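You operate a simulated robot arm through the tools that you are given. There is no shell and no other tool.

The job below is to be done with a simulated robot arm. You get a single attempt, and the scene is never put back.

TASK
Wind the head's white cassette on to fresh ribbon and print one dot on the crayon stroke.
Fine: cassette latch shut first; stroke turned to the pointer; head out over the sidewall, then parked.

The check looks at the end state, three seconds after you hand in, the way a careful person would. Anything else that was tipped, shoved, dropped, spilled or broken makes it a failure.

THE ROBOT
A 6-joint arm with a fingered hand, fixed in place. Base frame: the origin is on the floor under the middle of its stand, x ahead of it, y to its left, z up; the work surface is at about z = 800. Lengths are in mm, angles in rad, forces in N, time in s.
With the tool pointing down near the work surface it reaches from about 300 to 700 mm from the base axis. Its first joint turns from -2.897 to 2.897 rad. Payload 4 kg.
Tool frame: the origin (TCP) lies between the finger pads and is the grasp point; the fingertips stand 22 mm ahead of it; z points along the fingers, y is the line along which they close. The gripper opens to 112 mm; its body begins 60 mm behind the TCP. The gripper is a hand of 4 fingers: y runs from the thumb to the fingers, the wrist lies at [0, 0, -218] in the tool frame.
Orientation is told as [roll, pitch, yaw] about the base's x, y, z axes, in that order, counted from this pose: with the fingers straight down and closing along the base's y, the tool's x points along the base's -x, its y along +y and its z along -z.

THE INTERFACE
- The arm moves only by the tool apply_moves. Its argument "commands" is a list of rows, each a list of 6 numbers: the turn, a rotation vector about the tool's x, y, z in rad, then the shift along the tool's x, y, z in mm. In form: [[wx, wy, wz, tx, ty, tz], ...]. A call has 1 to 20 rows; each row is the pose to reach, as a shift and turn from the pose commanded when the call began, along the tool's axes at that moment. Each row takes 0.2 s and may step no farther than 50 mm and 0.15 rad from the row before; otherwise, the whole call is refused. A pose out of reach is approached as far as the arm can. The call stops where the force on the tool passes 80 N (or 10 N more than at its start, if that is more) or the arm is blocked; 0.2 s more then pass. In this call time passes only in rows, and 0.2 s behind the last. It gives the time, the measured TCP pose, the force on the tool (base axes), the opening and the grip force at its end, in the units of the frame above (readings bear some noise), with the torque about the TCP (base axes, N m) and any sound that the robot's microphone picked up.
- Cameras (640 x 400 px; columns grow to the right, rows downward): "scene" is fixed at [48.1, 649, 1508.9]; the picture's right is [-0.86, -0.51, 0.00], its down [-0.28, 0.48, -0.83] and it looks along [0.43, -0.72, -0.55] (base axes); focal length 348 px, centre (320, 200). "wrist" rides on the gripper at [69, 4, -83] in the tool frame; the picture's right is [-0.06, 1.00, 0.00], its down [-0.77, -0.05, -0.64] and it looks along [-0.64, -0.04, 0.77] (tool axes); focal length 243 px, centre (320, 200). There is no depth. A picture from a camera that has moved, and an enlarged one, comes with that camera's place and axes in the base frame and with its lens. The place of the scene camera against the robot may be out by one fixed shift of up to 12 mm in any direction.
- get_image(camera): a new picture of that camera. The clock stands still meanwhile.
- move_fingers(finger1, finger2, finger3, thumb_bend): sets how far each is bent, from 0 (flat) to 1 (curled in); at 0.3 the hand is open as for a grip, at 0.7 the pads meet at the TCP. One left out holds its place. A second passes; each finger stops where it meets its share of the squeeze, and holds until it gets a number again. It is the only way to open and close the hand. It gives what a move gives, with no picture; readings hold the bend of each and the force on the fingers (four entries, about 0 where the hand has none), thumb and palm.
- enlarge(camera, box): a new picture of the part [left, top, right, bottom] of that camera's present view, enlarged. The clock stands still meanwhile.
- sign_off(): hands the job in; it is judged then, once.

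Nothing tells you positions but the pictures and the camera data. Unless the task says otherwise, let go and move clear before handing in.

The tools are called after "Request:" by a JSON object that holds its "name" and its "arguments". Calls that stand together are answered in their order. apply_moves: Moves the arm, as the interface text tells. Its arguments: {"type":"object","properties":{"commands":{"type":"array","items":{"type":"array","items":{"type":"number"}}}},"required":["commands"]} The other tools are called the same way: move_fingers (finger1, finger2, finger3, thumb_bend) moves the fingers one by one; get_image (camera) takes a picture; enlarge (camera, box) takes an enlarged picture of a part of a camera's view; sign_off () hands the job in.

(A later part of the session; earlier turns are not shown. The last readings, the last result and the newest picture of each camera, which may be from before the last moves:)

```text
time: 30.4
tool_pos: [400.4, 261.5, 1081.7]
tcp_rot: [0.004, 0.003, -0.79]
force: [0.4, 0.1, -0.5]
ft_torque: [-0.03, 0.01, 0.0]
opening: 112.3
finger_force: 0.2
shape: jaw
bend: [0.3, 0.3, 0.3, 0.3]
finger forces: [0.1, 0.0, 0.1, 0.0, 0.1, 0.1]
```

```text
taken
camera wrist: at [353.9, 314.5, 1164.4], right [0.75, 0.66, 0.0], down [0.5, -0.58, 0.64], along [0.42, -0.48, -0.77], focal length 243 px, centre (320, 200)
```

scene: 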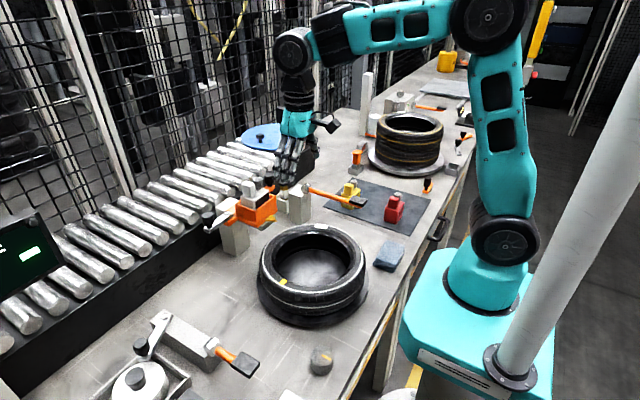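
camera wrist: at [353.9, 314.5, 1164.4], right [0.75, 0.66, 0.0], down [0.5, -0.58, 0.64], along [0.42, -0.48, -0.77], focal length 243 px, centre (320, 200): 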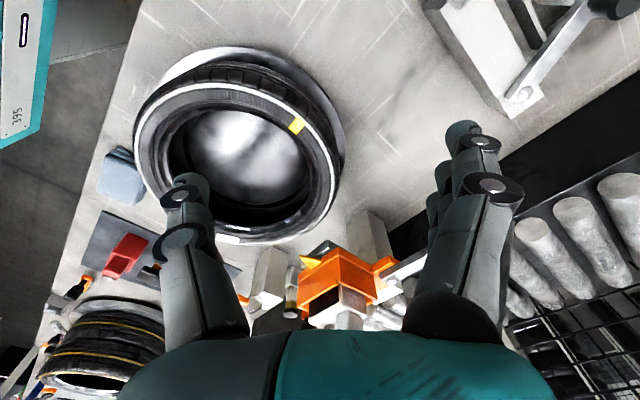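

Request:
{"name": "apply_moves", "arguments": {"commands": [[0, -0.12, 0, 4, 0, 16], [0, -0.24, 0, 8, 0, 32], [0, -0.36, 0, 12, 0, 48], [0, -0.48, 0, 16, 0, 64], [0, -0.6, 0, 20, 0, 80]]}}

Request:
{"name": "get_image", "arguments": {"camera": "wrist"}}

Request:
{"name": "enlarge", "arguments": {"camera": "wrist", "box": [220, 80, 440, 240]}}

```text
time: 31.6
tool_pos: [385.9, 277.0, 1002.4]
tcp_rot: [0.006, -0.599, -0.79]
force: [0.2, -0.4, -0.5]
ft_torque: [0.0, 0.01, 0.02]
opening: 111.9
finger_force: 0.0
shape: jaw
bend: [0.3, 0.3, 0.3, 0.3]
finger forces: [0.0, 0.1, 0.0, 0.0, 0.0, 0.1]
```

```text
taken
camera wrist: at [315.5, 354.9, 1031.5], right [0.74, 0.67, 0.04], down [0.15, -0.23, 0.96], along [0.65, -0.71, -0.27], focal length 243 px, centre (320, 200)
```

wrist: 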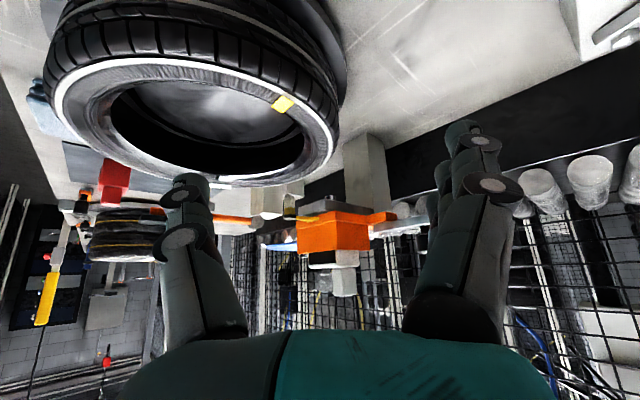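

```text
2.50 times, centred on (330, 160) of wrist
camera zoom: at [315.5, 354.9, 1031.5], right [0.74, 0.67, 0.04], down [0.15, -0.23, 0.96], along [0.65, -0.71, -0.27], focal length 606 px, centre (295, 300)
```

zoom: 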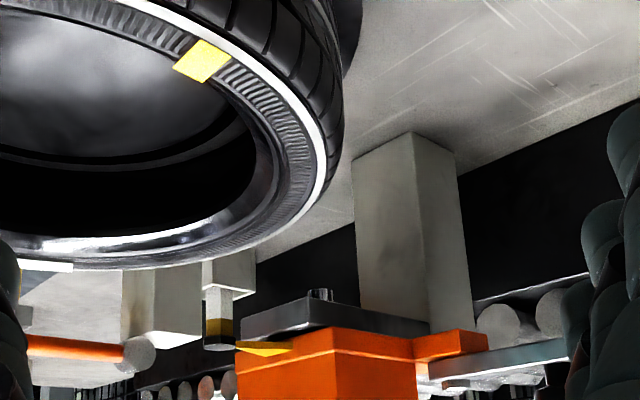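

The head has a flat dark plate with a small round print nib underneath; it is parked near x≈568, while the sidewall stroke radius puts the print spot at x≈512. I'll move in closer from the +y side to see the latch and slide.

Request:
{"name": "apply_moves", "arguments": {"commands": [[0, 0.07, 0, -30, -1, -4], [0, 0.14, 0, -60, -2, -8], [0, 0.2, 0, -90, -3, -11]]}}

Request:
{"name": "get_image", "arguments": {"camera": "wrist"}}

Request:
{"name": "enlarge", "arguments": {"camera": "wrist", "box": [230, 120, 430, 250]}}

```text
time: 32.4
tool_pos: [431.3, 227.2, 1062.0]
tcp_rot: [0.003, -0.396, -0.789]
force: [0.4, 0.6, 0.1]
ft_torque: [0.0, -0.01, -0.02]
opening: 112.0
finger_force: 0.0
shape: jaw
bend: [0.3, 0.3, 0.3, 0.3]
finger forces: [0.0, 0.0, 0.0, 0.0, 0.0, 0.0]
```

```text
taken
camera wrist: at [366.4, 299.3, 1110.2], right [0.75, 0.66, 0.03], down [0.29, -0.36, 0.89], along [0.6, -0.66, -0.46], focal length 243 px, centre (320, 200)
```

wrist: 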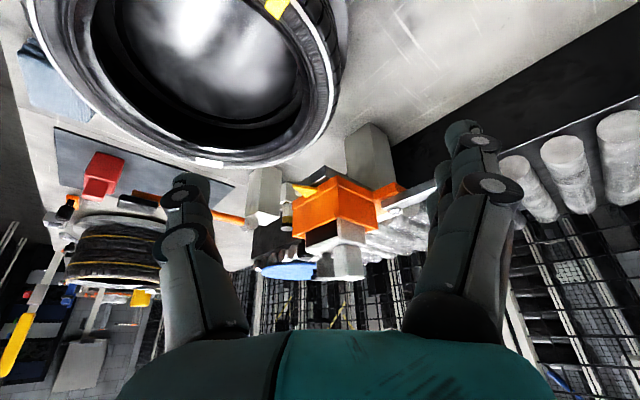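

```text
3.08 times, centred on (330, 185) of wrist
camera zoom: at [366.4, 299.3, 1110.2], right [0.75, 0.66, 0.03], down [0.29, -0.36, 0.89], along [0.6, -0.66, -0.46], focal length 746 px, centre (289, 246)
```

zoom: 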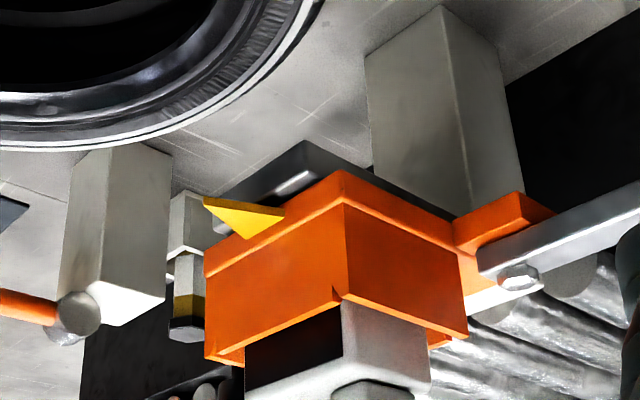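

The latch lever's pivot bolt is near (615, 160, 987), with its knob around (614, 222) and the opposite fixed handle knob near (609, −16). Next is a close view of the head from the front, above.

Request:
{"name": "apply_moves", "arguments": {"commands": [[0, 0.13, -0.02, 10, 0, -25], [0, 0.26, -0.04, 20, 0, -50], [0, 0.39, -0.06, 30, 0, -75]]}}

```text
time: 33.2
tool_pos: [390.8, 266.7, 1120.5]
tcp_rot: [-0.008, -0.005, -0.729]
force: [0.3, 1.0, 0.8]
ft_torque: [0.0, 0.0, 0.0]
opening: 112.2
finger_force: 0.1
shape: jaw
bend: [0.3, 0.3, 0.3, 0.3]
finger forces: [0.0, 0.1, 0.0, 0.1, 0.0, 0.0]
```

Request:
{"name": "apply_moves", "arguments": {"commands": [[0, 0, -0.1215, -30, -8.5, 4], [0, 0, -0.243, -59, -17, 8], [0, 0, -0.3645, -89, -25.6, 12], [0, 0, -0.486, -119, -34, 16], [0, 0, -0.6075, -149, -42.7, 20], [0, 0, -0.729, -178, -51, 25]]}}

Request:
{"name": "get_image", "arguments": {"camera": "wrist"}}

Request:
{"name": "enlarge", "arguments": {"camera": "wrist", "box": [240, 120, 420, 240]}}

```text
time: 34.6
tool_pos: [490.5, 108.5, 1097.2]
tcp_rot: [-0.012, 0.0, 0.002]
force: [-0.7, -0.7, -0.5]
ft_torque: [0.0, -0.02, -0.02]
opening: 112.1
finger_force: 0.2
shape: jaw
bend: [0.3, 0.3, 0.3, 0.3]
finger forces: [0.0, 0.0, 0.0, 0.0, 0.0, 0.0]
```

```text
taken
camera wrist: at [420.1, 115.1, 1178.8], right [0.06, 1.0, -0.01], down [0.77, -0.04, 0.64], along [0.64, -0.05, -0.77], focal length 243 px, centre (320, 200)
```

wrist: 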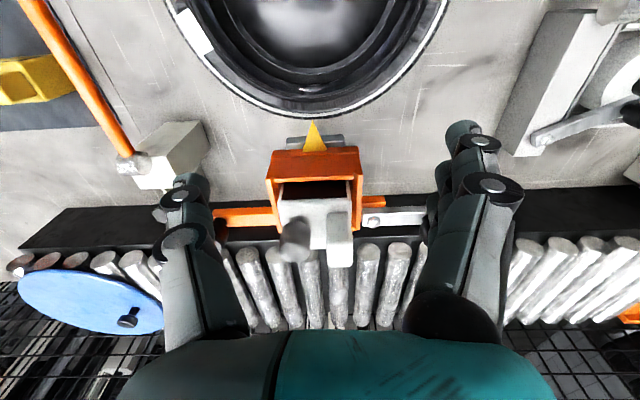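

```text
3.33 times, centred on (330, 180) of wrist
camera zoom: at [420.1, 115.1, 1178.8], right [0.06, 1.0, -0.01], down [0.77, -0.04, 0.64], along [0.64, -0.05, -0.77], focal length 809 px, centre (287, 267)
```

zoom: 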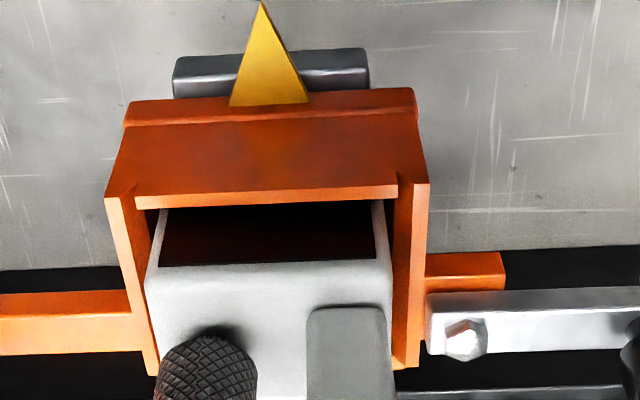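

Request:
{"name": "apply_moves", "arguments": {"commands": [[0, 0, 0.133, -6, 16, -10], [0, 0, 0.267, -11, 32, -20], [0, 0, 0.4, -17, 47, -20], [0, 0, 0.533, -22, 63, -20], [0, 0, 0.667, -28, 79, -20], [0, 0, 0.8, -33, 95, -20], [0, 0, 0.933, -39, 110, -15], [0, 0, 1.067, -44, 126, -10], [0, 0, 1.2, -50, 142, 0]]}}

Request:
{"name": "get_image", "arguments": {"camera": "wrist"}}

Request:
{"name": "enlarge", "arguments": {"camera": "wrist", "box": [240, 120, 420, 240]}}

```text
time: 36.6
tool_pos: [539.4, 252.4, 1095.0]
tcp_rot: [-0.004, -0.012, -1.201]
force: [-0.7, -0.2, -0.3]
ft_torque: [-0.01, -0.02, 0.02]
opening: 111.8
finger_force: 0.1
shape: jaw
bend: [0.3, 0.3, 0.3, 0.3]
finger forces: [0.0, 0.0, 0.1, 0.0, 0.0, 0.1]
```

```text
taken
camera wrist: at [518.3, 319.7, 1176.1], right [0.95, 0.3, 0.0], down [0.23, -0.72, 0.65], along [0.19, -0.62, -0.76], focal length 243 px, centre (320, 200)
```

wrist: 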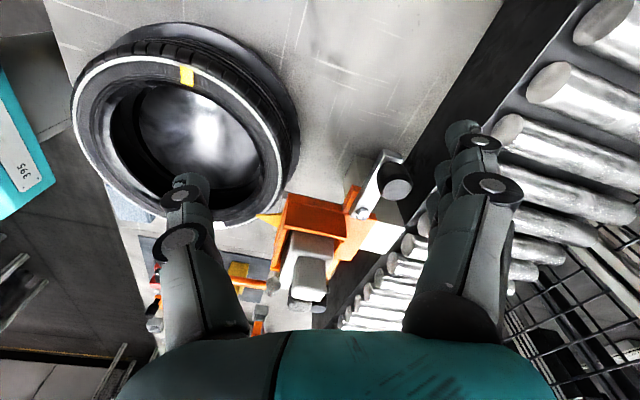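

```text
3.33 times, centred on (330, 180) of wrist
camera zoom: at [518.3, 319.7, 1176.1], right [0.95, 0.3, 0.0], down [0.23, -0.72, 0.65], along [0.19, -0.62, -0.76], focal length 809 px, centre (287, 267)
```

zoom: 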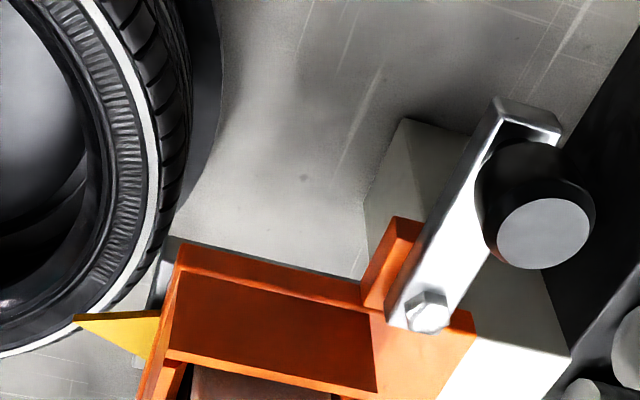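

Request:
{"name": "apply_moves", "arguments": {"commands": [[0, 0, 0.12, -13, 24, -4], [0, 0, 0.24, -26, 48, -7], [0, 0, 0.37, -38, 71, -10]]}}

Request:
{"name": "get_image", "arguments": {"camera": "wrist"}}

Request:
{"name": "enlarge", "arguments": {"camera": "wrist", "box": [230, 130, 410, 250]}}

```text
time: 37.4
tool_pos: [618.7, 240.4, 1104.1]
tcp_rot: [0.0, -0.01, -1.572]
force: [0.9, -1.4, 0.9]
ft_torque: [0.05, 0.0, -0.02]
opening: 112.0
finger_force: 0.1
shape: jaw
bend: [0.3, 0.3, 0.3, 0.3]
finger forces: [0.0, 0.0, 0.1, 0.1, 0.0, 0.0]
```

```text
taken
camera wrist: at [623.5, 311.8, 1186.5], right [1.0, -0.06, 0.0], down [-0.05, -0.76, 0.65], along [-0.04, -0.65, -0.76], focal length 243 px, centre (320, 200)
```

wrist: 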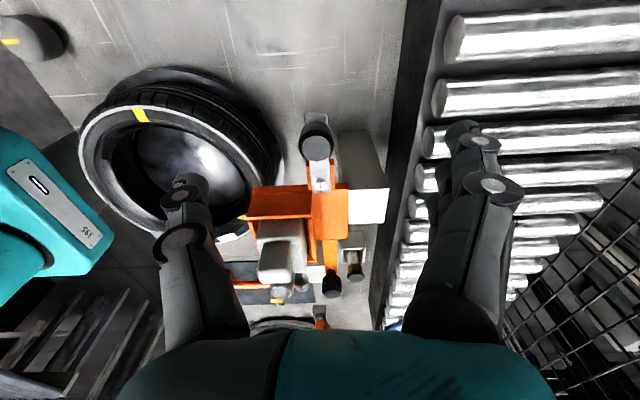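

```text
3.33 times, centred on (320, 190) of wrist
camera zoom: at [623.5, 311.8, 1186.5], right [1.0, -0.06, 0.0], down [-0.05, -0.76, 0.65], along [-0.04, -0.65, -0.76], focal length 809 px, centre (320, 233)
```

zoom: 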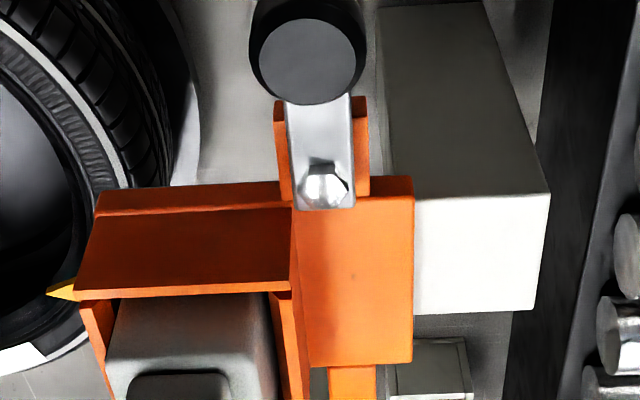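

This top view shows a flat orange carriage behind the cassette box, with the chrome lever pivoting on a stub at its +y edge and a post behind. I'll look at the −y handle side before deciding which part is the latch.

Request:
{"name": "apply_moves", "arguments": {"commands": [[0, 0, -0.14, 12, -14, -10], [0, 0, -0.28, 24, -28, -20], [0, 0, -0.42, 36, -42, -30], [0, 0, -0.56, 48, -56, -30], [0, 0, -0.7, 60, -70, -30], [0, 0, -0.84, 50, -84, -30], [0, 0, -0.98, 30, -98, -30], [0, 0, -1.12, 0, -112, -30], [0, 0, -1.26, -30, -126, -30], [0, 0, -1.4, -60, -128, -30], [0, 0, -1.57, -90, -128, -30]]}}

```text
refused: row 11 steps farther than a row can; nothing moved
```

Request:
{"name": "apply_moves", "arguments": {"commands": [[0, 0, -0.14, 0, -12, -20], [0, 0, -0.28, -13, -24, -40], [0, 0, -0.42, -27, -36, -45], [0, 0, -0.56, -40, -48, -45], [0, 0, -0.7, -53, -60, -45], [0, 0, -0.84, -67, -72, -45], [0, 0, -0.98, -80, -84, -45], [0, 0, -1.12, -95, -96, -45], [0, 0, -1.26, -110, -108, -45], [0, 0, -1.4, -125, -120, -45], [0, 0, -1.54, -140, -129, -45]]}}

```text
time: 39.8
tool_pos: [512.9, 107.9, 1175.8]
tcp_rot: [-0.012, 0.003, -0.027]
force: [0.2, -0.3, -0.1]
ft_torque: [-0.01, 0.03, 0.02]
opening: 111.7
finger_force: 0.0
shape: jaw
bend: [0.3, 0.3, 0.3, 0.3]
finger forces: [0.1, 0.1, 0.1, 0.0, 0.0, 0.0]
out of reach, approached as far as the arm can: row 9, 10, 11
```

Request:
{"name": "apply_moves", "arguments": {"commands": [[0, 0, 0, 10, 0, 20], [0, 0, 0, 20, 0, 40]]}}

Request:
{"name": "get_image", "arguments": {"camera": "scene"}}

```text
time: 40.4
tool_pos: [523.9, 113.9, 1166.6]
tcp_rot: [-0.014, 0.003, -0.029]
force: [0.1, -0.3, -0.4]
ft_torque: [0.02, -0.01, 0.01]
opening: 112.0
finger_force: 0.0
shape: jaw
bend: [0.3, 0.3, 0.3, 0.3]
finger forces: [0.0, 0.0, 0.0, 0.0, 0.1, 0.0]
out of reach, approached as far as the arm can: row 1, 2
```

```text
taken
```

scene: 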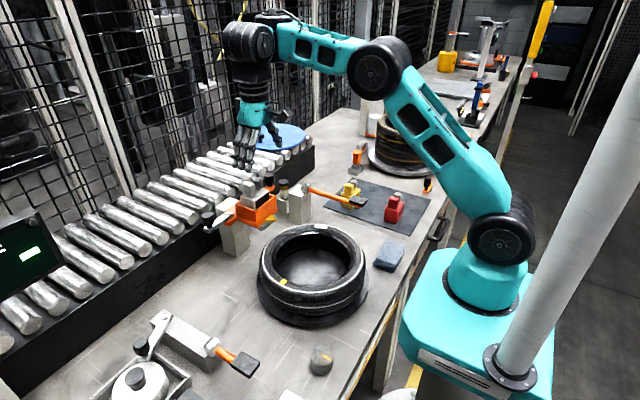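

The arm flipped to its other wrist branch again, probably from the large yaw. I'll repeat the roll trick that restored it last time.

Request:
{"name": "apply_moves", "arguments": {"commands": [[0, 0, 0, 0, -30, -10], [0, 0, 0, 0, -60, -20], [0, 0, 0, 0, -100, -30], [0, 0, 0, 10, -140, -35], [0, 0, 0, 20, -180, -40], [0, 0, 0, 30, -220, -45], [0, 0, 0, 45, -260, -50]]}}

Request:
{"name": "apply_moves", "arguments": {"commands": [[-0.14, 0, 0, 0, 0, 0], [-0.28, 0, 0, 0, 0, 0], [-0.42, 0, 0, 0, 0, 0], [-0.56, 0, 0, 0, 0, 0]]}}

Request:
{"name": "apply_moves", "arguments": {"commands": [[0, 0, 0, 0, 0, 0], [0, 0, 0, 0, 0, 0]]}}

```text
time: 42.0
tool_pos: [469.3, -142.4, 1218.3]
tcp_rot: [-0.01, -0.001, -0.029]
force: [-0.4, 0.0, 0.0]
ft_torque: [-0.01, 0.01, 0.02]
opening: 111.7
finger_force: 0.2
shape: jaw
bend: [0.3, 0.3, 0.3, 0.3]
finger forces: [0.0, 0.0, 0.0, 0.1, 0.1, 0.0]
```

```text
time: 43.0
tool_pos: [435.5, -107.3, 1150.5]
tcp_rot: [0.546, -0.006, -0.036]
force: [-0.1, 0.3, -0.1]
ft_torque: [-0.01, 0.0, -0.01]
opening: 112.0
finger_force: 0.1
shape: jaw
bend: [0.3, 0.3, 0.3, 0.3]
finger forces: [0.1, 0.0, 0.0, 0.0, 0.0, 0.0]
out of reach, approached as far as the arm can: row 1, 2, 3, 4
```

```text
time: 43.6
tool_pos: [434.3, -107.2, 1149.3]
tcp_rot: [0.546, -0.005, -0.036]
force: [0.7, 0.6, -0.3]
ft_torque: [0.0, -0.03, 0.01]
opening: 111.9
finger_force: 0.1
shape: jaw
bend: [0.3, 0.3, 0.3, 0.3]
finger forces: [0.0, 0.0, 0.0, 0.1, 0.0, 0.0]
```

Request:
{"name": "apply_moves", "arguments": {"commands": [[0.14, 0, 0, 0, 0, 0], [0.28, 0, 0, 0, 0, 0], [0.42, 0, 0, 0, 0, 0], [0.546, 0, 0, 0, 0, 0]]}}

Request:
{"name": "get_image", "arguments": {"camera": "scene"}}

```text
time: 44.6
tool_pos: [435.6, -107.4, 1148.9]
tcp_rot: [0.004, 0.002, -0.028]
force: [-1.3, 0.4, -0.1]
ft_torque: [0.0, 0.0, -0.04]
opening: 112.1
finger_force: 0.0
shape: jaw
bend: [0.3, 0.3, 0.3, 0.3]
finger forces: [0.0, 0.1, 0.0, 0.2, 0.0, 0.0]
```

```text
taken
```

scene: 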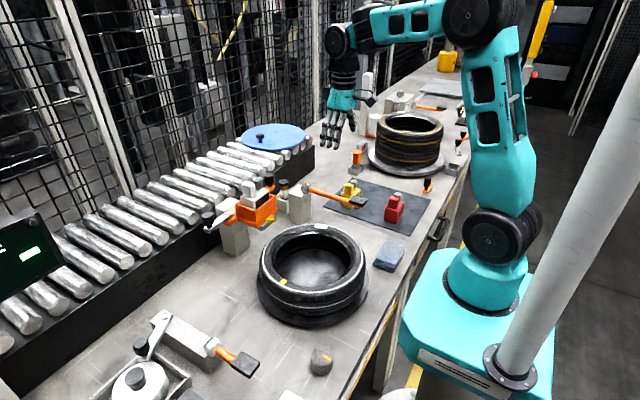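

The arm is back on its good branch, and I now have a rough model of its limits, so I'll keep poses inside them. Next I'll look at the −y handle of the head.

Request:
{"name": "apply_moves", "arguments": {"commands": [[0, 0, -0.135, -12, 5, 6], [0, 0, -0.27, -23, 10, 13], [0, 0, -0.405, -35, 16, 20], [0, 0, -0.54, -47, 21, 26], [0, 0, -0.675, -58, 26, 33], [0, 0, -0.81, -70, 31, 39], [0, 0, -0.945, -82, 37, 46], [0, 0, -1.08, -93, 42, 53], [0, 0, -1.21, -105, 47, 59]]}}

Request:
{"name": "get_image", "arguments": {"camera": "wrist"}}

Request:
{"name": "enlarge", "arguments": {"camera": "wrist", "box": [230, 120, 430, 250]}}

```text
time: 46.6
tool_pos: [542.7, -61.3, 1090.4]
tcp_rot: [0.003, -0.003, 1.184]
force: [-0.1, 0.3, -0.1]
ft_torque: [0.01, 0.0, 0.01]
opening: 111.8
finger_force: 0.0
shape: jaw
bend: [0.3, 0.3, 0.3, 0.3]
finger forces: [0.1, 0.0, 0.0, 0.0, 0.0, 0.0]
```

```text
taken
camera wrist: at [511.7, -123.7, 1172.8], right [-0.9, 0.44, 0.0], down [0.33, 0.69, 0.64], along [0.28, 0.58, -0.76], focal length 243 px, centre (320, 200)
```

wrist: 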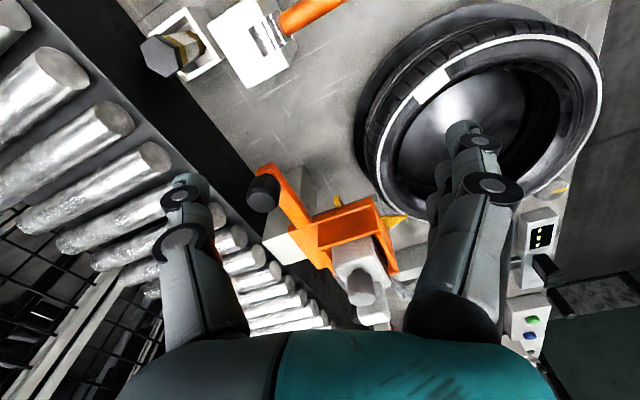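

```text
3.08 times, centred on (330, 185) of wrist
camera zoom: at [511.7, -123.7, 1172.8], right [-0.9, 0.44, 0.0], down [0.33, 0.69, 0.64], along [0.28, 0.58, -0.76], focal length 746 px, centre (289, 246)
```

zoom: 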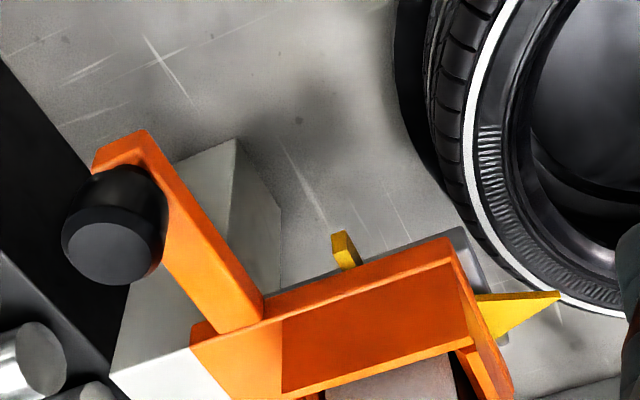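

Request:
{"name": "enlarge", "arguments": {"camera": "wrist", "box": [320, 190, 400, 240]}}

Request:
{"name": "enlarge", "arguments": {"camera": "wrist", "box": [130, 0, 350, 130]}}

Request:
{"name": "enlarge", "arguments": {"camera": "wrist", "box": [480, 180, 640, 380]}}

```text
8.00 times, centred on (360, 215) of wrist
camera zoom: at [511.7, -123.7, 1172.8], right [-0.9, 0.44, 0.0], down [0.33, 0.69, 0.64], along [0.28, 0.58, -0.76], focal length 1941 px, centre (0, 80)
```

zoom: 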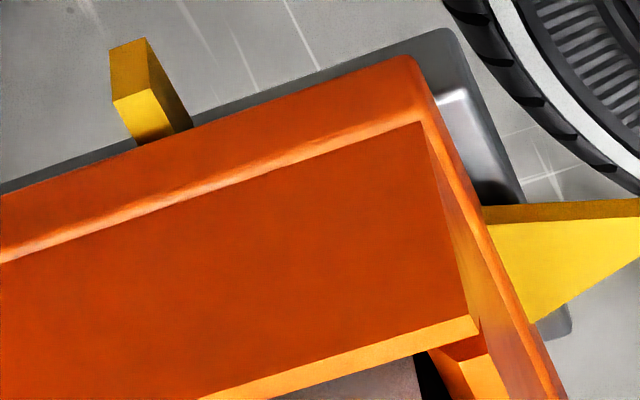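

```text
2.91 times, centred on (240, 65) of wrist
camera zoom: at [511.7, -123.7, 1172.8], right [-0.9, 0.44, 0.0], down [0.33, 0.69, 0.64], along [0.28, 0.58, -0.76], focal length 706 px, centre (553, 593)
```

zoom: 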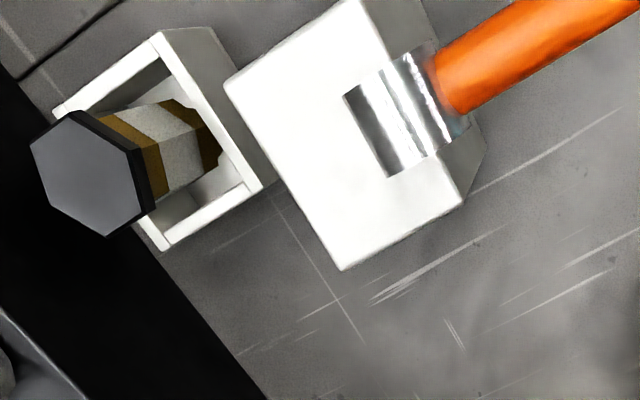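

```text
2.00 times, centred on (560, 280) of wrist
camera zoom: at [511.7, -123.7, 1172.8], right [-0.9, 0.44, 0.0], down [0.33, 0.69, 0.64], along [0.28, 0.58, -0.76], focal length 485 px, centre (-160, 40)
```

zoom: 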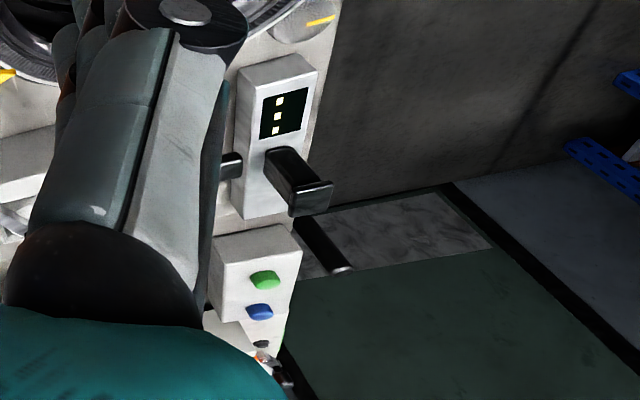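

I've found a small yellow peg on the slide's −y side; the orange arm with black knob is a fixed handle. Before touching anything I'll check the block, crank and lever station on the +y side.

Request:
{"name": "apply_moves", "arguments": {"commands": [[0, 0, 0, 0, 0, -25], [0, 0, 0, -22, 28, -35], [0, 0, 0, -45, 57, -35], [0, 0, 0, -67, 85, -35], [0, 0, 0, -90, 113, -35], [0, 0, 0, -112, 141, -35], [0, 0, 0, -134, 170, -30], [0, 0, 0, -157, 198, -20], [0, 0, 0, -179, 226, -5]]}}

Request:
{"name": "get_image", "arguments": {"camera": "wrist"}}

Request:
{"name": "enlarge", "arguments": {"camera": "wrist", "box": [200, 60, 460, 260]}}

```text
time: 48.6
tool_pos: [403.7, 188.7, 1096.4]
tcp_rot: [0.002, -0.004, 1.18]
force: [1.0, -0.9, -0.3]
ft_torque: [0.02, 0.01, -0.01]
opening: 112.0
finger_force: 0.0
shape: jaw
bend: [0.3, 0.3, 0.3, 0.3]
finger forces: [0.0, 0.0, 0.0, 0.0, 0.0, 0.0]
```

```text
taken
camera wrist: at [372.4, 126.8, 1178.4], right [-0.9, 0.44, 0.0], down [0.34, 0.69, 0.64], along [0.28, 0.58, -0.76], focal length 243 px, centre (320, 200)
```

wrist: 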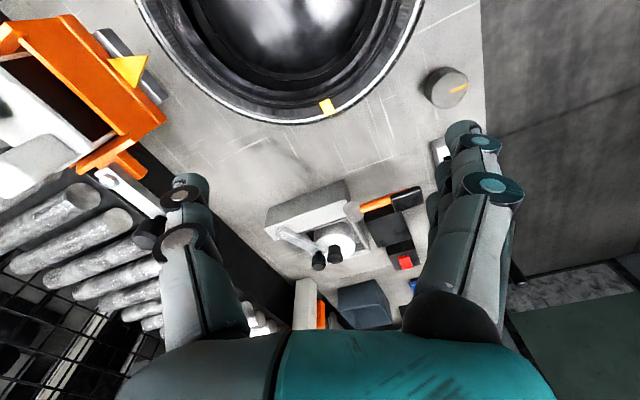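

```text
2.00 times, centred on (330, 160) of wrist
camera zoom: at [372.4, 126.8, 1178.4], right [-0.9, 0.44, 0.0], down [0.34, 0.69, 0.64], along [0.28, 0.58, -0.76], focal length 485 px, centre (300, 280)
```

zoom: 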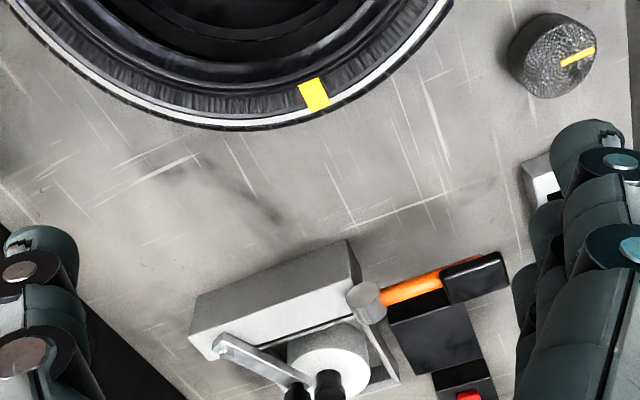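

The +y block carries its own crank, lever and spool, and a dial sits by the bench edge. Now I'll take a closer look at the head's latch from the +y side, staying inside the arm's good range.

Request:
{"name": "apply_moves", "arguments": {"commands": [[0, 0, 0.14, -5, -2, 0], [0, 0, 0.28, -11, -4, 0], [0, 0, 0.42, -16, -6, 0], [0, 0, 0.56, -22, -8, 0], [0, 0, 0.7, -27, -10, 0], [0, 0, 0.84, -33, -12, 0], [0, 0, 0.98, -38, -14, 0], [0, 0, 1.12, -44, -16, 0], [0, 0, 1.26, -49, -18, 0], [0, 0, 1.4, -55, -20, 0], [0, 0, 1.54, -60, -22, 0], [0, 0, 1.68, -66, -24, 0], [0, 0, 1.82, -71, -26, 0], [0, 0, 1.96, -77, -28, 2], [0, 0, 2.1, -82, -30, 4], [0, 0, 2.24, -88, -32, 6], [0, 0, 2.38, -93, -33, 6]]}}

```text
time: 52.2
tool_pos: [466.8, 263.0, 1090.5]
tcp_rot: [0.0, 0.005, -1.203]
force: [-0.3, -0.3, 0.6]
ft_torque: [-0.02, -0.01, 0.03]
opening: 112.0
finger_force: 0.0
shape: jaw
bend: [0.3, 0.3, 0.3, 0.3]
finger forces: [0.0, 0.1, 0.0, 0.0, 0.0, 0.1]
```

Request:
{"name": "apply_moves", "arguments": {"commands": [[0, 0, 0, -10, 27, 10], [0, 0, 0, -20, 55, 25], [0, 0, 0, -30, 83, 45]]}}

Request:
{"name": "enlarge", "arguments": {"camera": "wrist", "box": [240, 100, 440, 240]}}

Request:
{"name": "get_image", "arguments": {"camera": "scene"}}

```text
time: 53.0
tool_pos: [556.6, 266.7, 1043.3]
tcp_rot: [0.001, 0.004, -1.2]
force: [0.1, -0.2, 0.9]
ft_torque: [0.01, -0.04, 0.03]
opening: 112.3
finger_force: 0.1
shape: jaw
bend: [0.3, 0.3, 0.3, 0.3]
finger forces: [0.0, 0.1, 0.0, 0.1, 0.1, 0.0]
```

```text
2.86 times, centred on (340, 170) of wrist
camera zoom: at [535.6, 333.2, 1127.1], right [0.95, 0.3, 0.0], down [0.23, -0.73, 0.64], along [0.19, -0.61, -0.77], focal length 693 px, centre (263, 286)
```

zoom: 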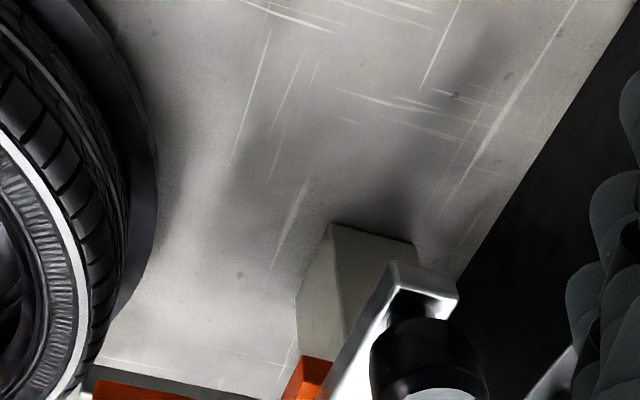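

```text
taken
```

scene: 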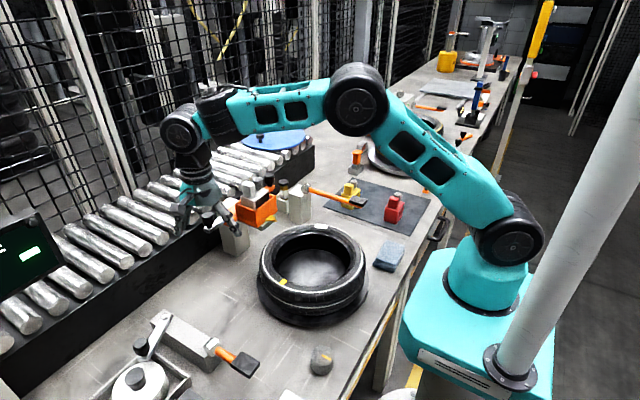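

Request:
{"name": "enlarge", "arguments": {"camera": "wrist", "box": [230, 190, 430, 330]}}

Request:
{"name": "enlarge", "arguments": {"camera": "scene", "box": [180, 160, 300, 260]}}

```text
2.86 times, centred on (330, 260) of wrist
camera zoom: at [535.6, 333.2, 1127.1], right [0.95, 0.3, 0.0], down [0.23, -0.73, 0.64], along [0.19, -0.61, -0.77], focal length 693 px, centre (291, 29)
```

zoom: 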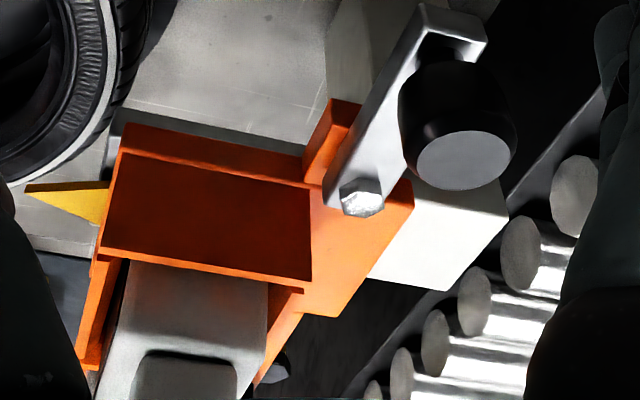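

```text
4.00 times, centred on (240, 210) of scene
camera zoom: at [48.1, 649.0, 1508.9], right [-0.86, -0.51, 0.0], down [-0.28, 0.48, -0.83], along [0.43, -0.72, -0.55], focal length 1390 px, centre (640, 160)
```

zoom: 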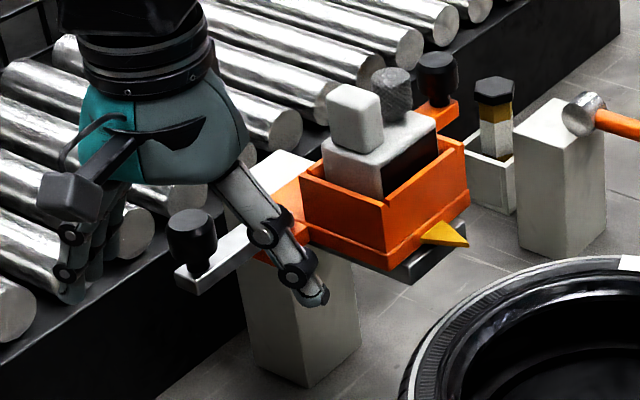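

I've triangulated the chrome latch lever: pivot at (615.5, 161, 988), knob top at (615, 219.5, 1017); the fixed handle knob mirrors it at (615, −24). Next I'll place the open hand over the latch knob.

Request:
{"name": "apply_moves", "arguments": {"commands": [[-0.038, 0.006, 0.0925, -16, 7.5, -8], [-0.075, 0.012, 0.185, -32, 15, -15], [-0.113, 0.018, 0.278, -49, 22, -17], [-0.15, 0.0234, 0.37, -65, 30, -17]]}}

Request:
{"name": "get_image", "arguments": {"camera": "wrist"}}

Request:
{"name": "enlarge", "arguments": {"camera": "scene", "box": [150, 130, 300, 250]}}

```text
time: 54.0
tool_pos: [606.5, 216.5, 1061.5]
tcp_rot: [0.142, 0.053, -1.568]
force: [0.0, 0.1, 0.0]
ft_torque: [0.02, 0.05, -0.03]
opening: 112.0
finger_force: 0.0
shape: jaw
bend: [0.3, 0.3, 0.3, 0.3]
finger forces: [0.0, 0.0, 0.1, 0.0, 0.0, 0.1]
```

```text
taken
camera wrist: at [598.8, 281.8, 1147.4], right [0.99, -0.07, 0.14], down [-0.14, -0.8, 0.59], along [0.07, -0.6, -0.8], focal length 243 px, centre (320, 200)
```

wrist: 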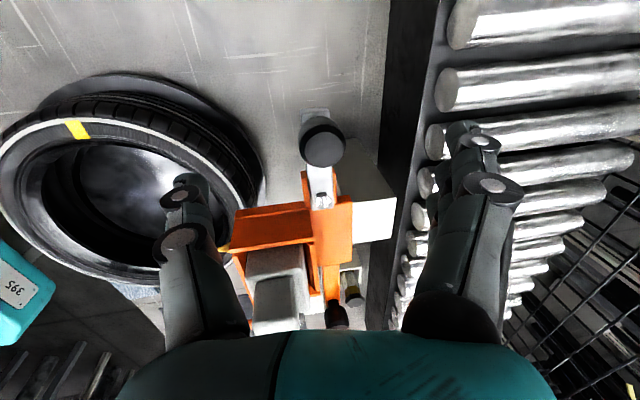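

```text
3.33 times, centred on (225, 190) of scene
camera zoom: at [48.1, 649.0, 1508.9], right [-0.86, -0.51, 0.0], down [-0.28, 0.48, -0.83], along [0.43, -0.72, -0.55], focal length 1158 px, centre (637, 233)
```

zoom: 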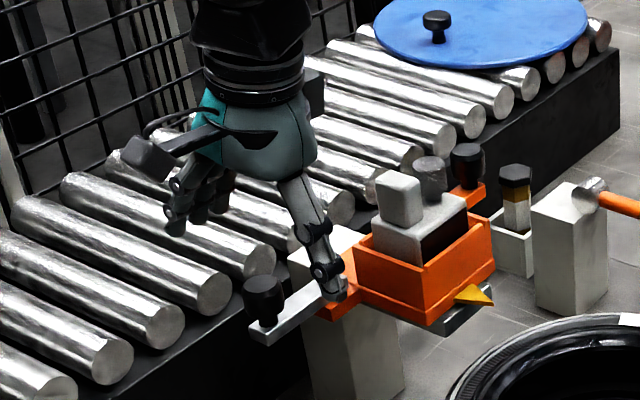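

Request:
{"name": "apply_moves", "arguments": {"commands": [[0, 0, 0, 0, 0, 17], [0, 0, 0, 0, 0, 34], [0, 0, 0, 0, 0, 50]]}}

Request:
{"name": "get_image", "arguments": {"camera": "wrist"}}

```text
time: 54.8
tool_pos: [614.7, 217.5, 1010.7]
tcp_rot: [0.142, 0.052, -1.567]
force: [-0.3, -0.1, 0.3]
ft_torque: [-0.01, 0.0, 0.0]
opening: 112.0
finger_force: 0.0
shape: jaw
bend: [0.3, 0.3, 0.3, 0.3]
finger forces: [0.0, 0.0, 0.0, 0.1, 0.0, 0.0]
```

```text
taken
camera wrist: at [607.2, 283.5, 1097.3], right [0.99, -0.07, 0.14], down [-0.14, -0.8, 0.59], along [0.07, -0.6, -0.8], focal length 243 px, centre (320, 200)
```

wrist: 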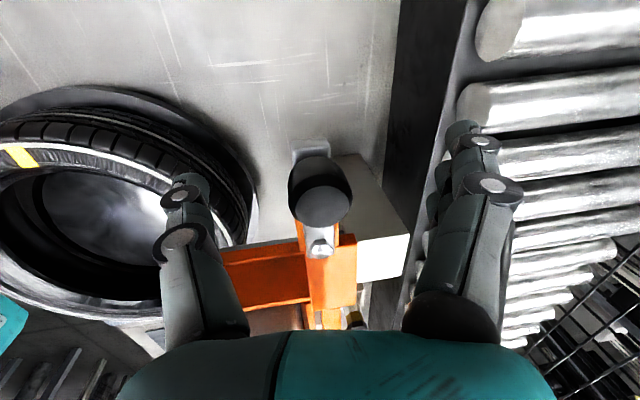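

Request:
{"name": "move_fingers", "arguments": {"finger1": 0.6, "finger2": 0.6, "finger3": 0.6, "thumb_bend": 0.6}}

Request:
{"name": "get_image", "arguments": {"camera": "wrist"}}

```text
time: 55.8
tool_pos: [615.4, 218.2, 1011.9]
tcp_rot: [0.141, 0.052, -1.569]
force: [-1.9, 0.6, -1.5]
ft_torque: [-0.03, 0.0, 0.03]
opening: 32.7
finger_force: 0.2
shape: fingers
bend: [0.6, 0.6, 0.6, 0.59]
finger forces: [0.0, 0.0, 0.0, 0.1, 0.8, 0.0]
```

```text
taken
camera wrist: at [607.2, 283.6, 1097.5], right [0.99, -0.07, 0.14], down [-0.14, -0.8, 0.59], along [0.07, -0.6, -0.8], focal length 243 px, centre (320, 200)
```

wrist: 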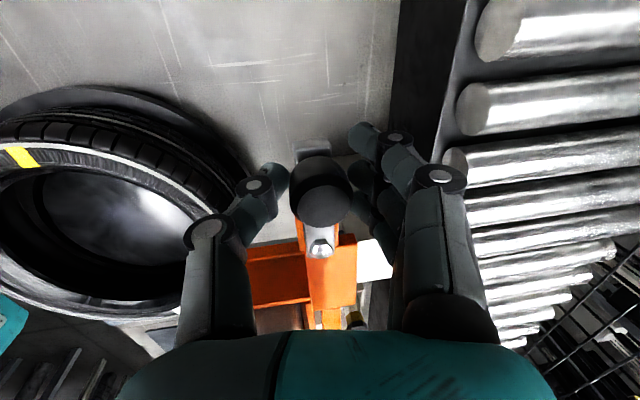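

The fingers now loosely cage the latch knob. I'll nudge it gently toward +x first, watching force, to find which way the lever swings.

Request:
{"name": "apply_moves", "arguments": {"commands": [[0, 0, 0, 0, 3, 0], [0, 0, 0, 0, 6, 0], [0, 0, 0, 0, 9, 0]]}}

Request:
{"name": "get_image", "arguments": {"camera": "wrist"}}

```text
time: 56.6
tool_pos: [623.8, 217.6, 1013.9]
tcp_rot: [0.142, 0.052, -1.568]
force: [-0.6, 0.2, -0.5]
ft_torque: [-0.01, -0.03, -0.02]
opening: 33.2
finger_force: 0.3
shape: fingers
bend: [0.6, 0.6, 0.6, 0.59]
finger forces: [0.0, 0.0, 0.0, 0.0, 1.0, 0.0]
```

```text
taken
camera wrist: at [615.9, 282.7, 1099.3], right [0.99, -0.07, 0.14], down [-0.14, -0.8, 0.59], along [0.07, -0.6, -0.8], focal length 243 px, centre (320, 200)
```

wrist: 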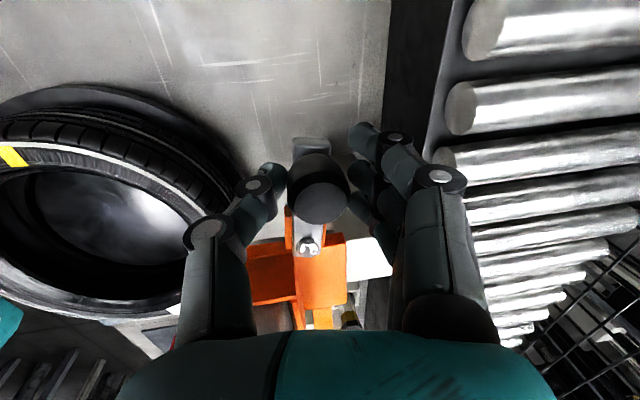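

Request:
{"name": "apply_moves", "arguments": {"commands": [[0, 0, 0, 0, -4, 0], [0, 0, 0, 0, -8, 0], [0, 0, 0, 0, -12, 0], [0, 0, 0, 0, -16, 0], [0, 0, 0, 0, -20, 0]]}}

Request:
{"name": "get_image", "arguments": {"camera": "wrist"}}

```text
time: 57.8
tool_pos: [604.2, 216.8, 1010.3]
tcp_rot: [0.144, 0.056, -1.568]
force: [3.7, -0.2, 2.6]
ft_torque: [-0.03, -0.05, -0.04]
opening: 31.4
finger_force: 1.9
shape: fingers
bend: [0.6, 0.56, 0.6, 0.6]
finger forces: [0.0, 3.2, 0.0, 0.0, 0.0, 0.0]
```

```text
taken
camera wrist: at [596.1, 282.6, 1096.0], right [0.99, -0.07, 0.14], down [-0.14, -0.8, 0.59], along [0.07, -0.6, -0.8], focal length 243 px, centre (320, 200)
```

wrist: 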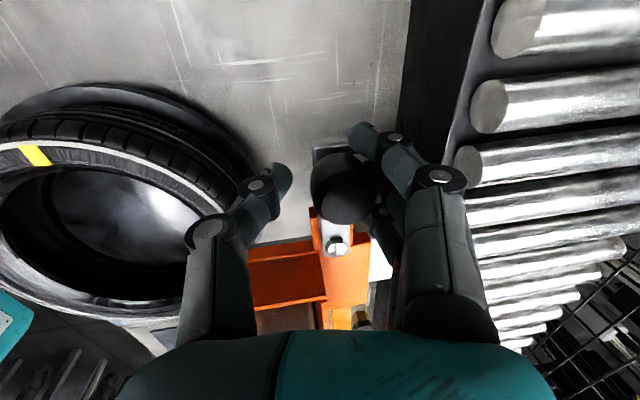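

The latch lever is stopped in the −x direction but swings freely toward +x, so closing means swinging it clockwise from above. I'll open slightly, tilt a bit more for reach, and re-centre on the knob.

Request:
{"name": "move_fingers", "arguments": {"finger1": 0.48, "finger2": 0.48, "finger3": 0.48, "thumb_bend": 0.48}}

Request:
{"name": "apply_moves", "arguments": {"commands": [[-0.08, 0.024, 0, 1, 5.5, 0], [-0.163, 0.0486, 0, 2.3, 11, 0]]}}

Request:
{"name": "get_image", "arguments": {"camera": "wrist"}}

```text
time: 58.8
tool_pos: [602.4, 217.3, 1009.2]
tcp_rot: [0.141, 0.054, -1.567]
force: [0.2, 0.2, 0.1]
ft_torque: [0.02, 0.03, 0.0]
opening: 62.3
finger_force: 0.1
shape: fingers
bend: [0.48, 0.48, 0.48, 0.48]
finger forces: [0.0, 0.1, 0.1, 0.0, 0.0, 0.1]
```

```text
time: 59.4
tool_pos: [614.5, 220.3, 1012.1]
tcp_rot: [0.307, 0.102, -1.557]
force: [-0.3, -0.1, 0.1]
ft_torque: [0.01, -0.03, -0.01]
opening: 62.5
finger_force: 0.1
shape: fingers
bend: [0.48, 0.48, 0.48, 0.48]
finger forces: [0.0, 0.1, 0.0, 0.0, 0.1, 0.1]
```

```text
taken
camera wrist: at [592.1, 281.2, 1098.4], right [0.95, -0.08, 0.29], down [-0.23, -0.82, 0.52], along [0.2, -0.56, -0.8], focal length 243 px, centre (320, 200)
```

wrist: 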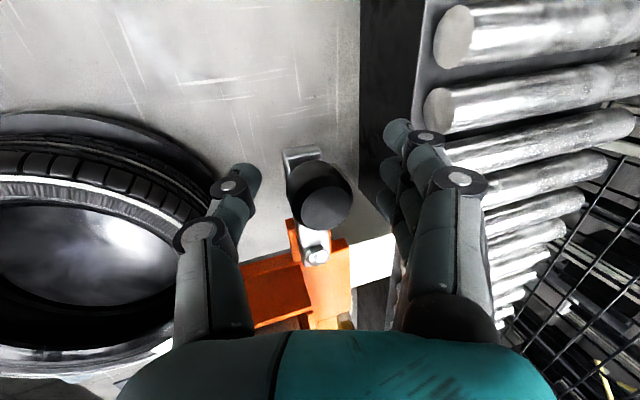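

Request:
{"name": "move_fingers", "arguments": {"finger1": 0.64, "finger2": 0.64, "finger3": 0.64, "thumb_bend": 0.64}}

Request:
{"name": "apply_moves", "arguments": {"commands": [[0, 0, 0, -0.8, 8.3, 2.6], [0, 0, 0, -2.8, 16.5, 4.9], [0, 0, 0, -6.1, 24.4, 7.1], [0, 0, 0, -10.6, 31.7, 8.9]]}}

Request:
{"name": "get_image", "arguments": {"camera": "wrist"}}

```text
time: 60.4
tool_pos: [614.3, 220.9, 1012.8]
tcp_rot: [0.305, 0.101, -1.557]
force: [-0.8, 1.3, -2.9]
ft_torque: [0.02, 0.08, 0.0]
opening: 26.9
finger_force: 2.7
shape: fingers
bend: [0.64, 0.62, 0.64, 0.61]
finger forces: [0.1, 1.8, 0.1, 0.0, 3.7, 0.0]
```

```text
time: 61.4
tool_pos: [647.3, 208.6, 1013.5]
tcp_rot: [0.306, 0.1, -1.558]
force: [0.2, 2.3, -1.1]
ft_torque: [0.04, 0.05, -0.07]
opening: 25.4
finger_force: 2.6
shape: fingers
bend: [0.64, 0.61, 0.64, 0.62]
finger forces: [0.1, 2.0, 0.1, 0.1, 3.5, 0.0]
```

```text
taken
camera wrist: at [625.4, 271.2, 1099.1], right [0.95, -0.08, 0.29], down [-0.23, -0.82, 0.52], along [0.2, -0.56, -0.8], focal length 243 px, centre (320, 200)
```

wrist: 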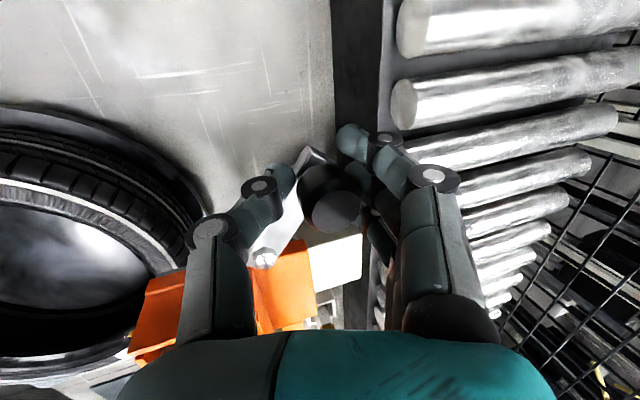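

Request:
{"name": "apply_moves", "arguments": {"commands": [[0, 0, 0, -5.5, 6.6, 1.5], [0, 0, 0, -12, 12.4, 2.65], [0, 0, 0, -19.3, 17.2, 3.4], [0, 0, 0, -27.2, 21, 3.7]]}}

Request:
{"name": "get_image", "arguments": {"camera": "wrist"}}

```text
time: 62.4
tool_pos: [666.4, 192.5, 1015.2]
tcp_rot: [0.311, 0.105, -1.54]
force: [-11.3, 49.5, 10.8]
ft_torque: [1.62, 0.53, -0.9]
opening: 29.5
finger_force: 25.2
shape: fingers
bend: [0.64, 0.64, 0.64, 0.62]
finger forces: [0.0, 0.1, 0.0, 0.0, 49.9, 0.1]
```

```text
taken
camera wrist: at [643.8, 252.1, 1101.7], right [0.95, -0.07, 0.3], down [-0.22, -0.83, 0.51], along [0.21, -0.55, -0.81], focal length 243 px, centre (320, 200)
```

wrist: 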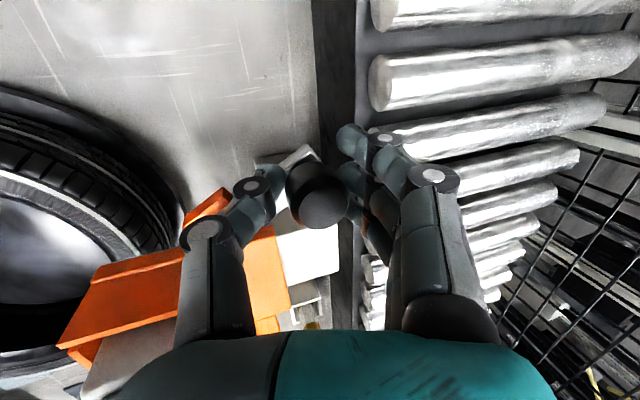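

The lever swung smoothly to about 57–60° and then met a firm stop (~50 N). I'll back off to relieve the force, let go and look.

Request:
{"name": "apply_moves", "arguments": {"commands": [[0, 0, 0, 5, -4, 0], [0, 0, 0, 8, -6, 0]]}}

Request:
{"name": "move_fingers", "arguments": {"finger1": 0.45, "finger2": 0.45, "finger3": 0.45, "thumb_bend": 0.45}}

Request:
{"name": "get_image", "arguments": {"camera": "wrist"}}

```text
time: 63.0
tool_pos: [662.8, 191.9, 1012.8]
tcp_rot: [0.307, 0.102, -1.551]
force: [-6.5, 25.1, 15.9]
ft_torque: [0.76, 0.45, -0.36]
opening: 25.8
finger_force: 15.8
shape: fingers
bend: [0.64, 0.62, 0.64, 0.64]
finger forces: [0.0, 2.0, 0.1, 0.1, 29.7, 0.0]
```

```text
time: 64.0
tool_pos: [662.5, 186.5, 1008.4]
tcp_rot: [0.295, 0.095, -1.565]
force: [0.4, 1.0, -0.3]
ft_torque: [-0.02, -0.03, 0.01]
opening: 71.2
finger_force: 0.0
shape: fingers
bend: [0.45, 0.45, 0.45, 0.45]
finger forces: [0.1, 0.0, 0.1, 0.1, 0.0, 0.1]
```

```text
taken
camera wrist: at [641.5, 248.3, 1094.6], right [0.95, -0.08, 0.28], down [-0.23, -0.82, 0.52], along [0.19, -0.56, -0.8], focal length 243 px, centre (320, 200)
```

wrist: 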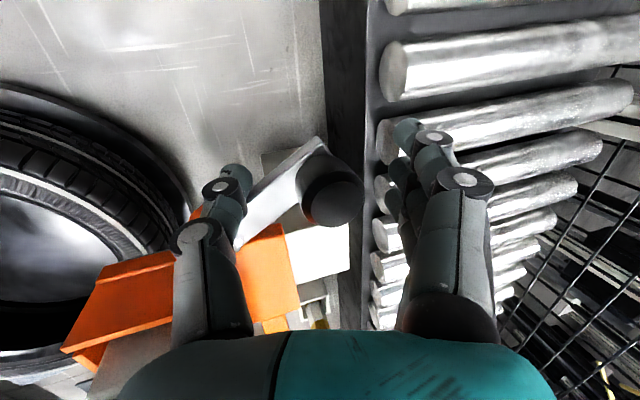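

Request:
{"name": "apply_moves", "arguments": {"commands": [[0, 0, 0, 0, 0, -18], [0, 0, 0, 0, 0, -36], [0, 0, 0, 0, 0, -55]]}}

Request:
{"name": "get_image", "arguments": {"camera": "wrist"}}

Request:
{"name": "enlarge", "arguments": {"camera": "scene", "box": [160, 150, 300, 260]}}

```text
time: 64.8
tool_pos: [646.2, 184.4, 1062.2]
tcp_rot: [0.306, 0.099, -1.557]
force: [1.2, -0.2, -0.3]
ft_torque: [0.02, -0.02, -0.03]
opening: 70.9
finger_force: 0.0
shape: fingers
bend: [0.45, 0.45, 0.45, 0.45]
finger forces: [0.1, 0.1, 0.1, 0.1, 0.1, 0.0]
```

```text
taken
camera wrist: at [624.1, 245.8, 1148.9], right [0.95, -0.08, 0.29], down [-0.23, -0.82, 0.52], along [0.2, -0.56, -0.8], focal length 243 px, centre (320, 200)
```

wrist: 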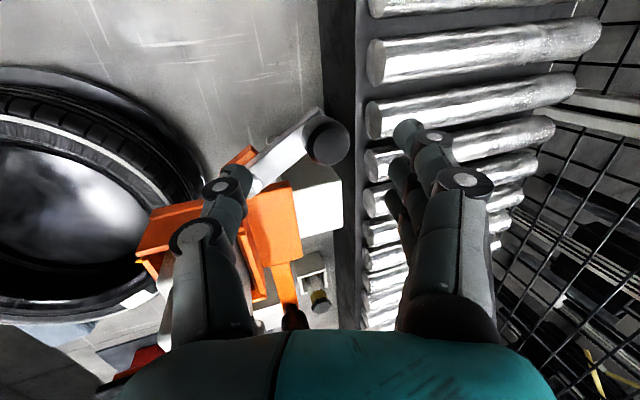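

```text
3.64 times, centred on (230, 205) of scene
camera zoom: at [48.1, 649.0, 1508.9], right [-0.86, -0.51, 0.0], down [-0.28, 0.48, -0.83], along [0.43, -0.72, -0.55], focal length 1264 px, centre (647, 182)
```

zoom: 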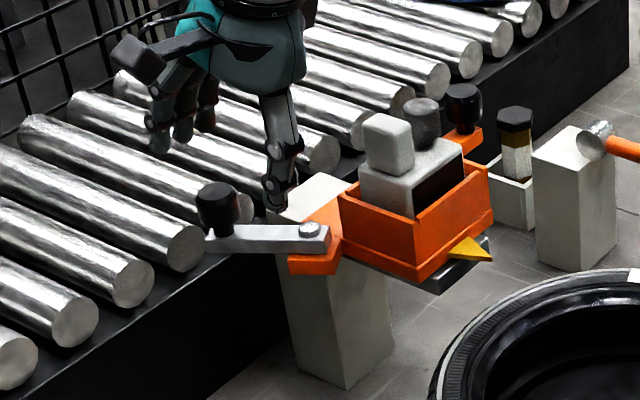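

The lever now rests about 55° from where it began, and the head itself hasn't moved. I'll retreat to the front view to check the cassette top for any markings.

Request:
{"name": "apply_moves", "arguments": {"commands": [[0.081, -0.011, -0.093, 9, -33, -17], [0.162, -0.022, -0.186, 18, -66, -34], [0.243, -0.033, -0.279, 27, -98, -50], [0.324, -0.044, -0.372, 35.7, -131, -67]]}}

```text
time: 65.8
tool_pos: [498.5, 215.2, 1092.7]
tcp_rot: [-0.005, 0.0, -1.195]
force: [0.7, -0.5, -0.8]
ft_torque: [-0.01, 0.04, 0.0]
opening: 71.1
finger_force: 0.0
shape: fingers
bend: [0.45, 0.45, 0.45, 0.45]
finger forces: [0.0, 0.0, 0.1, 0.0, 0.0, 0.0]
```

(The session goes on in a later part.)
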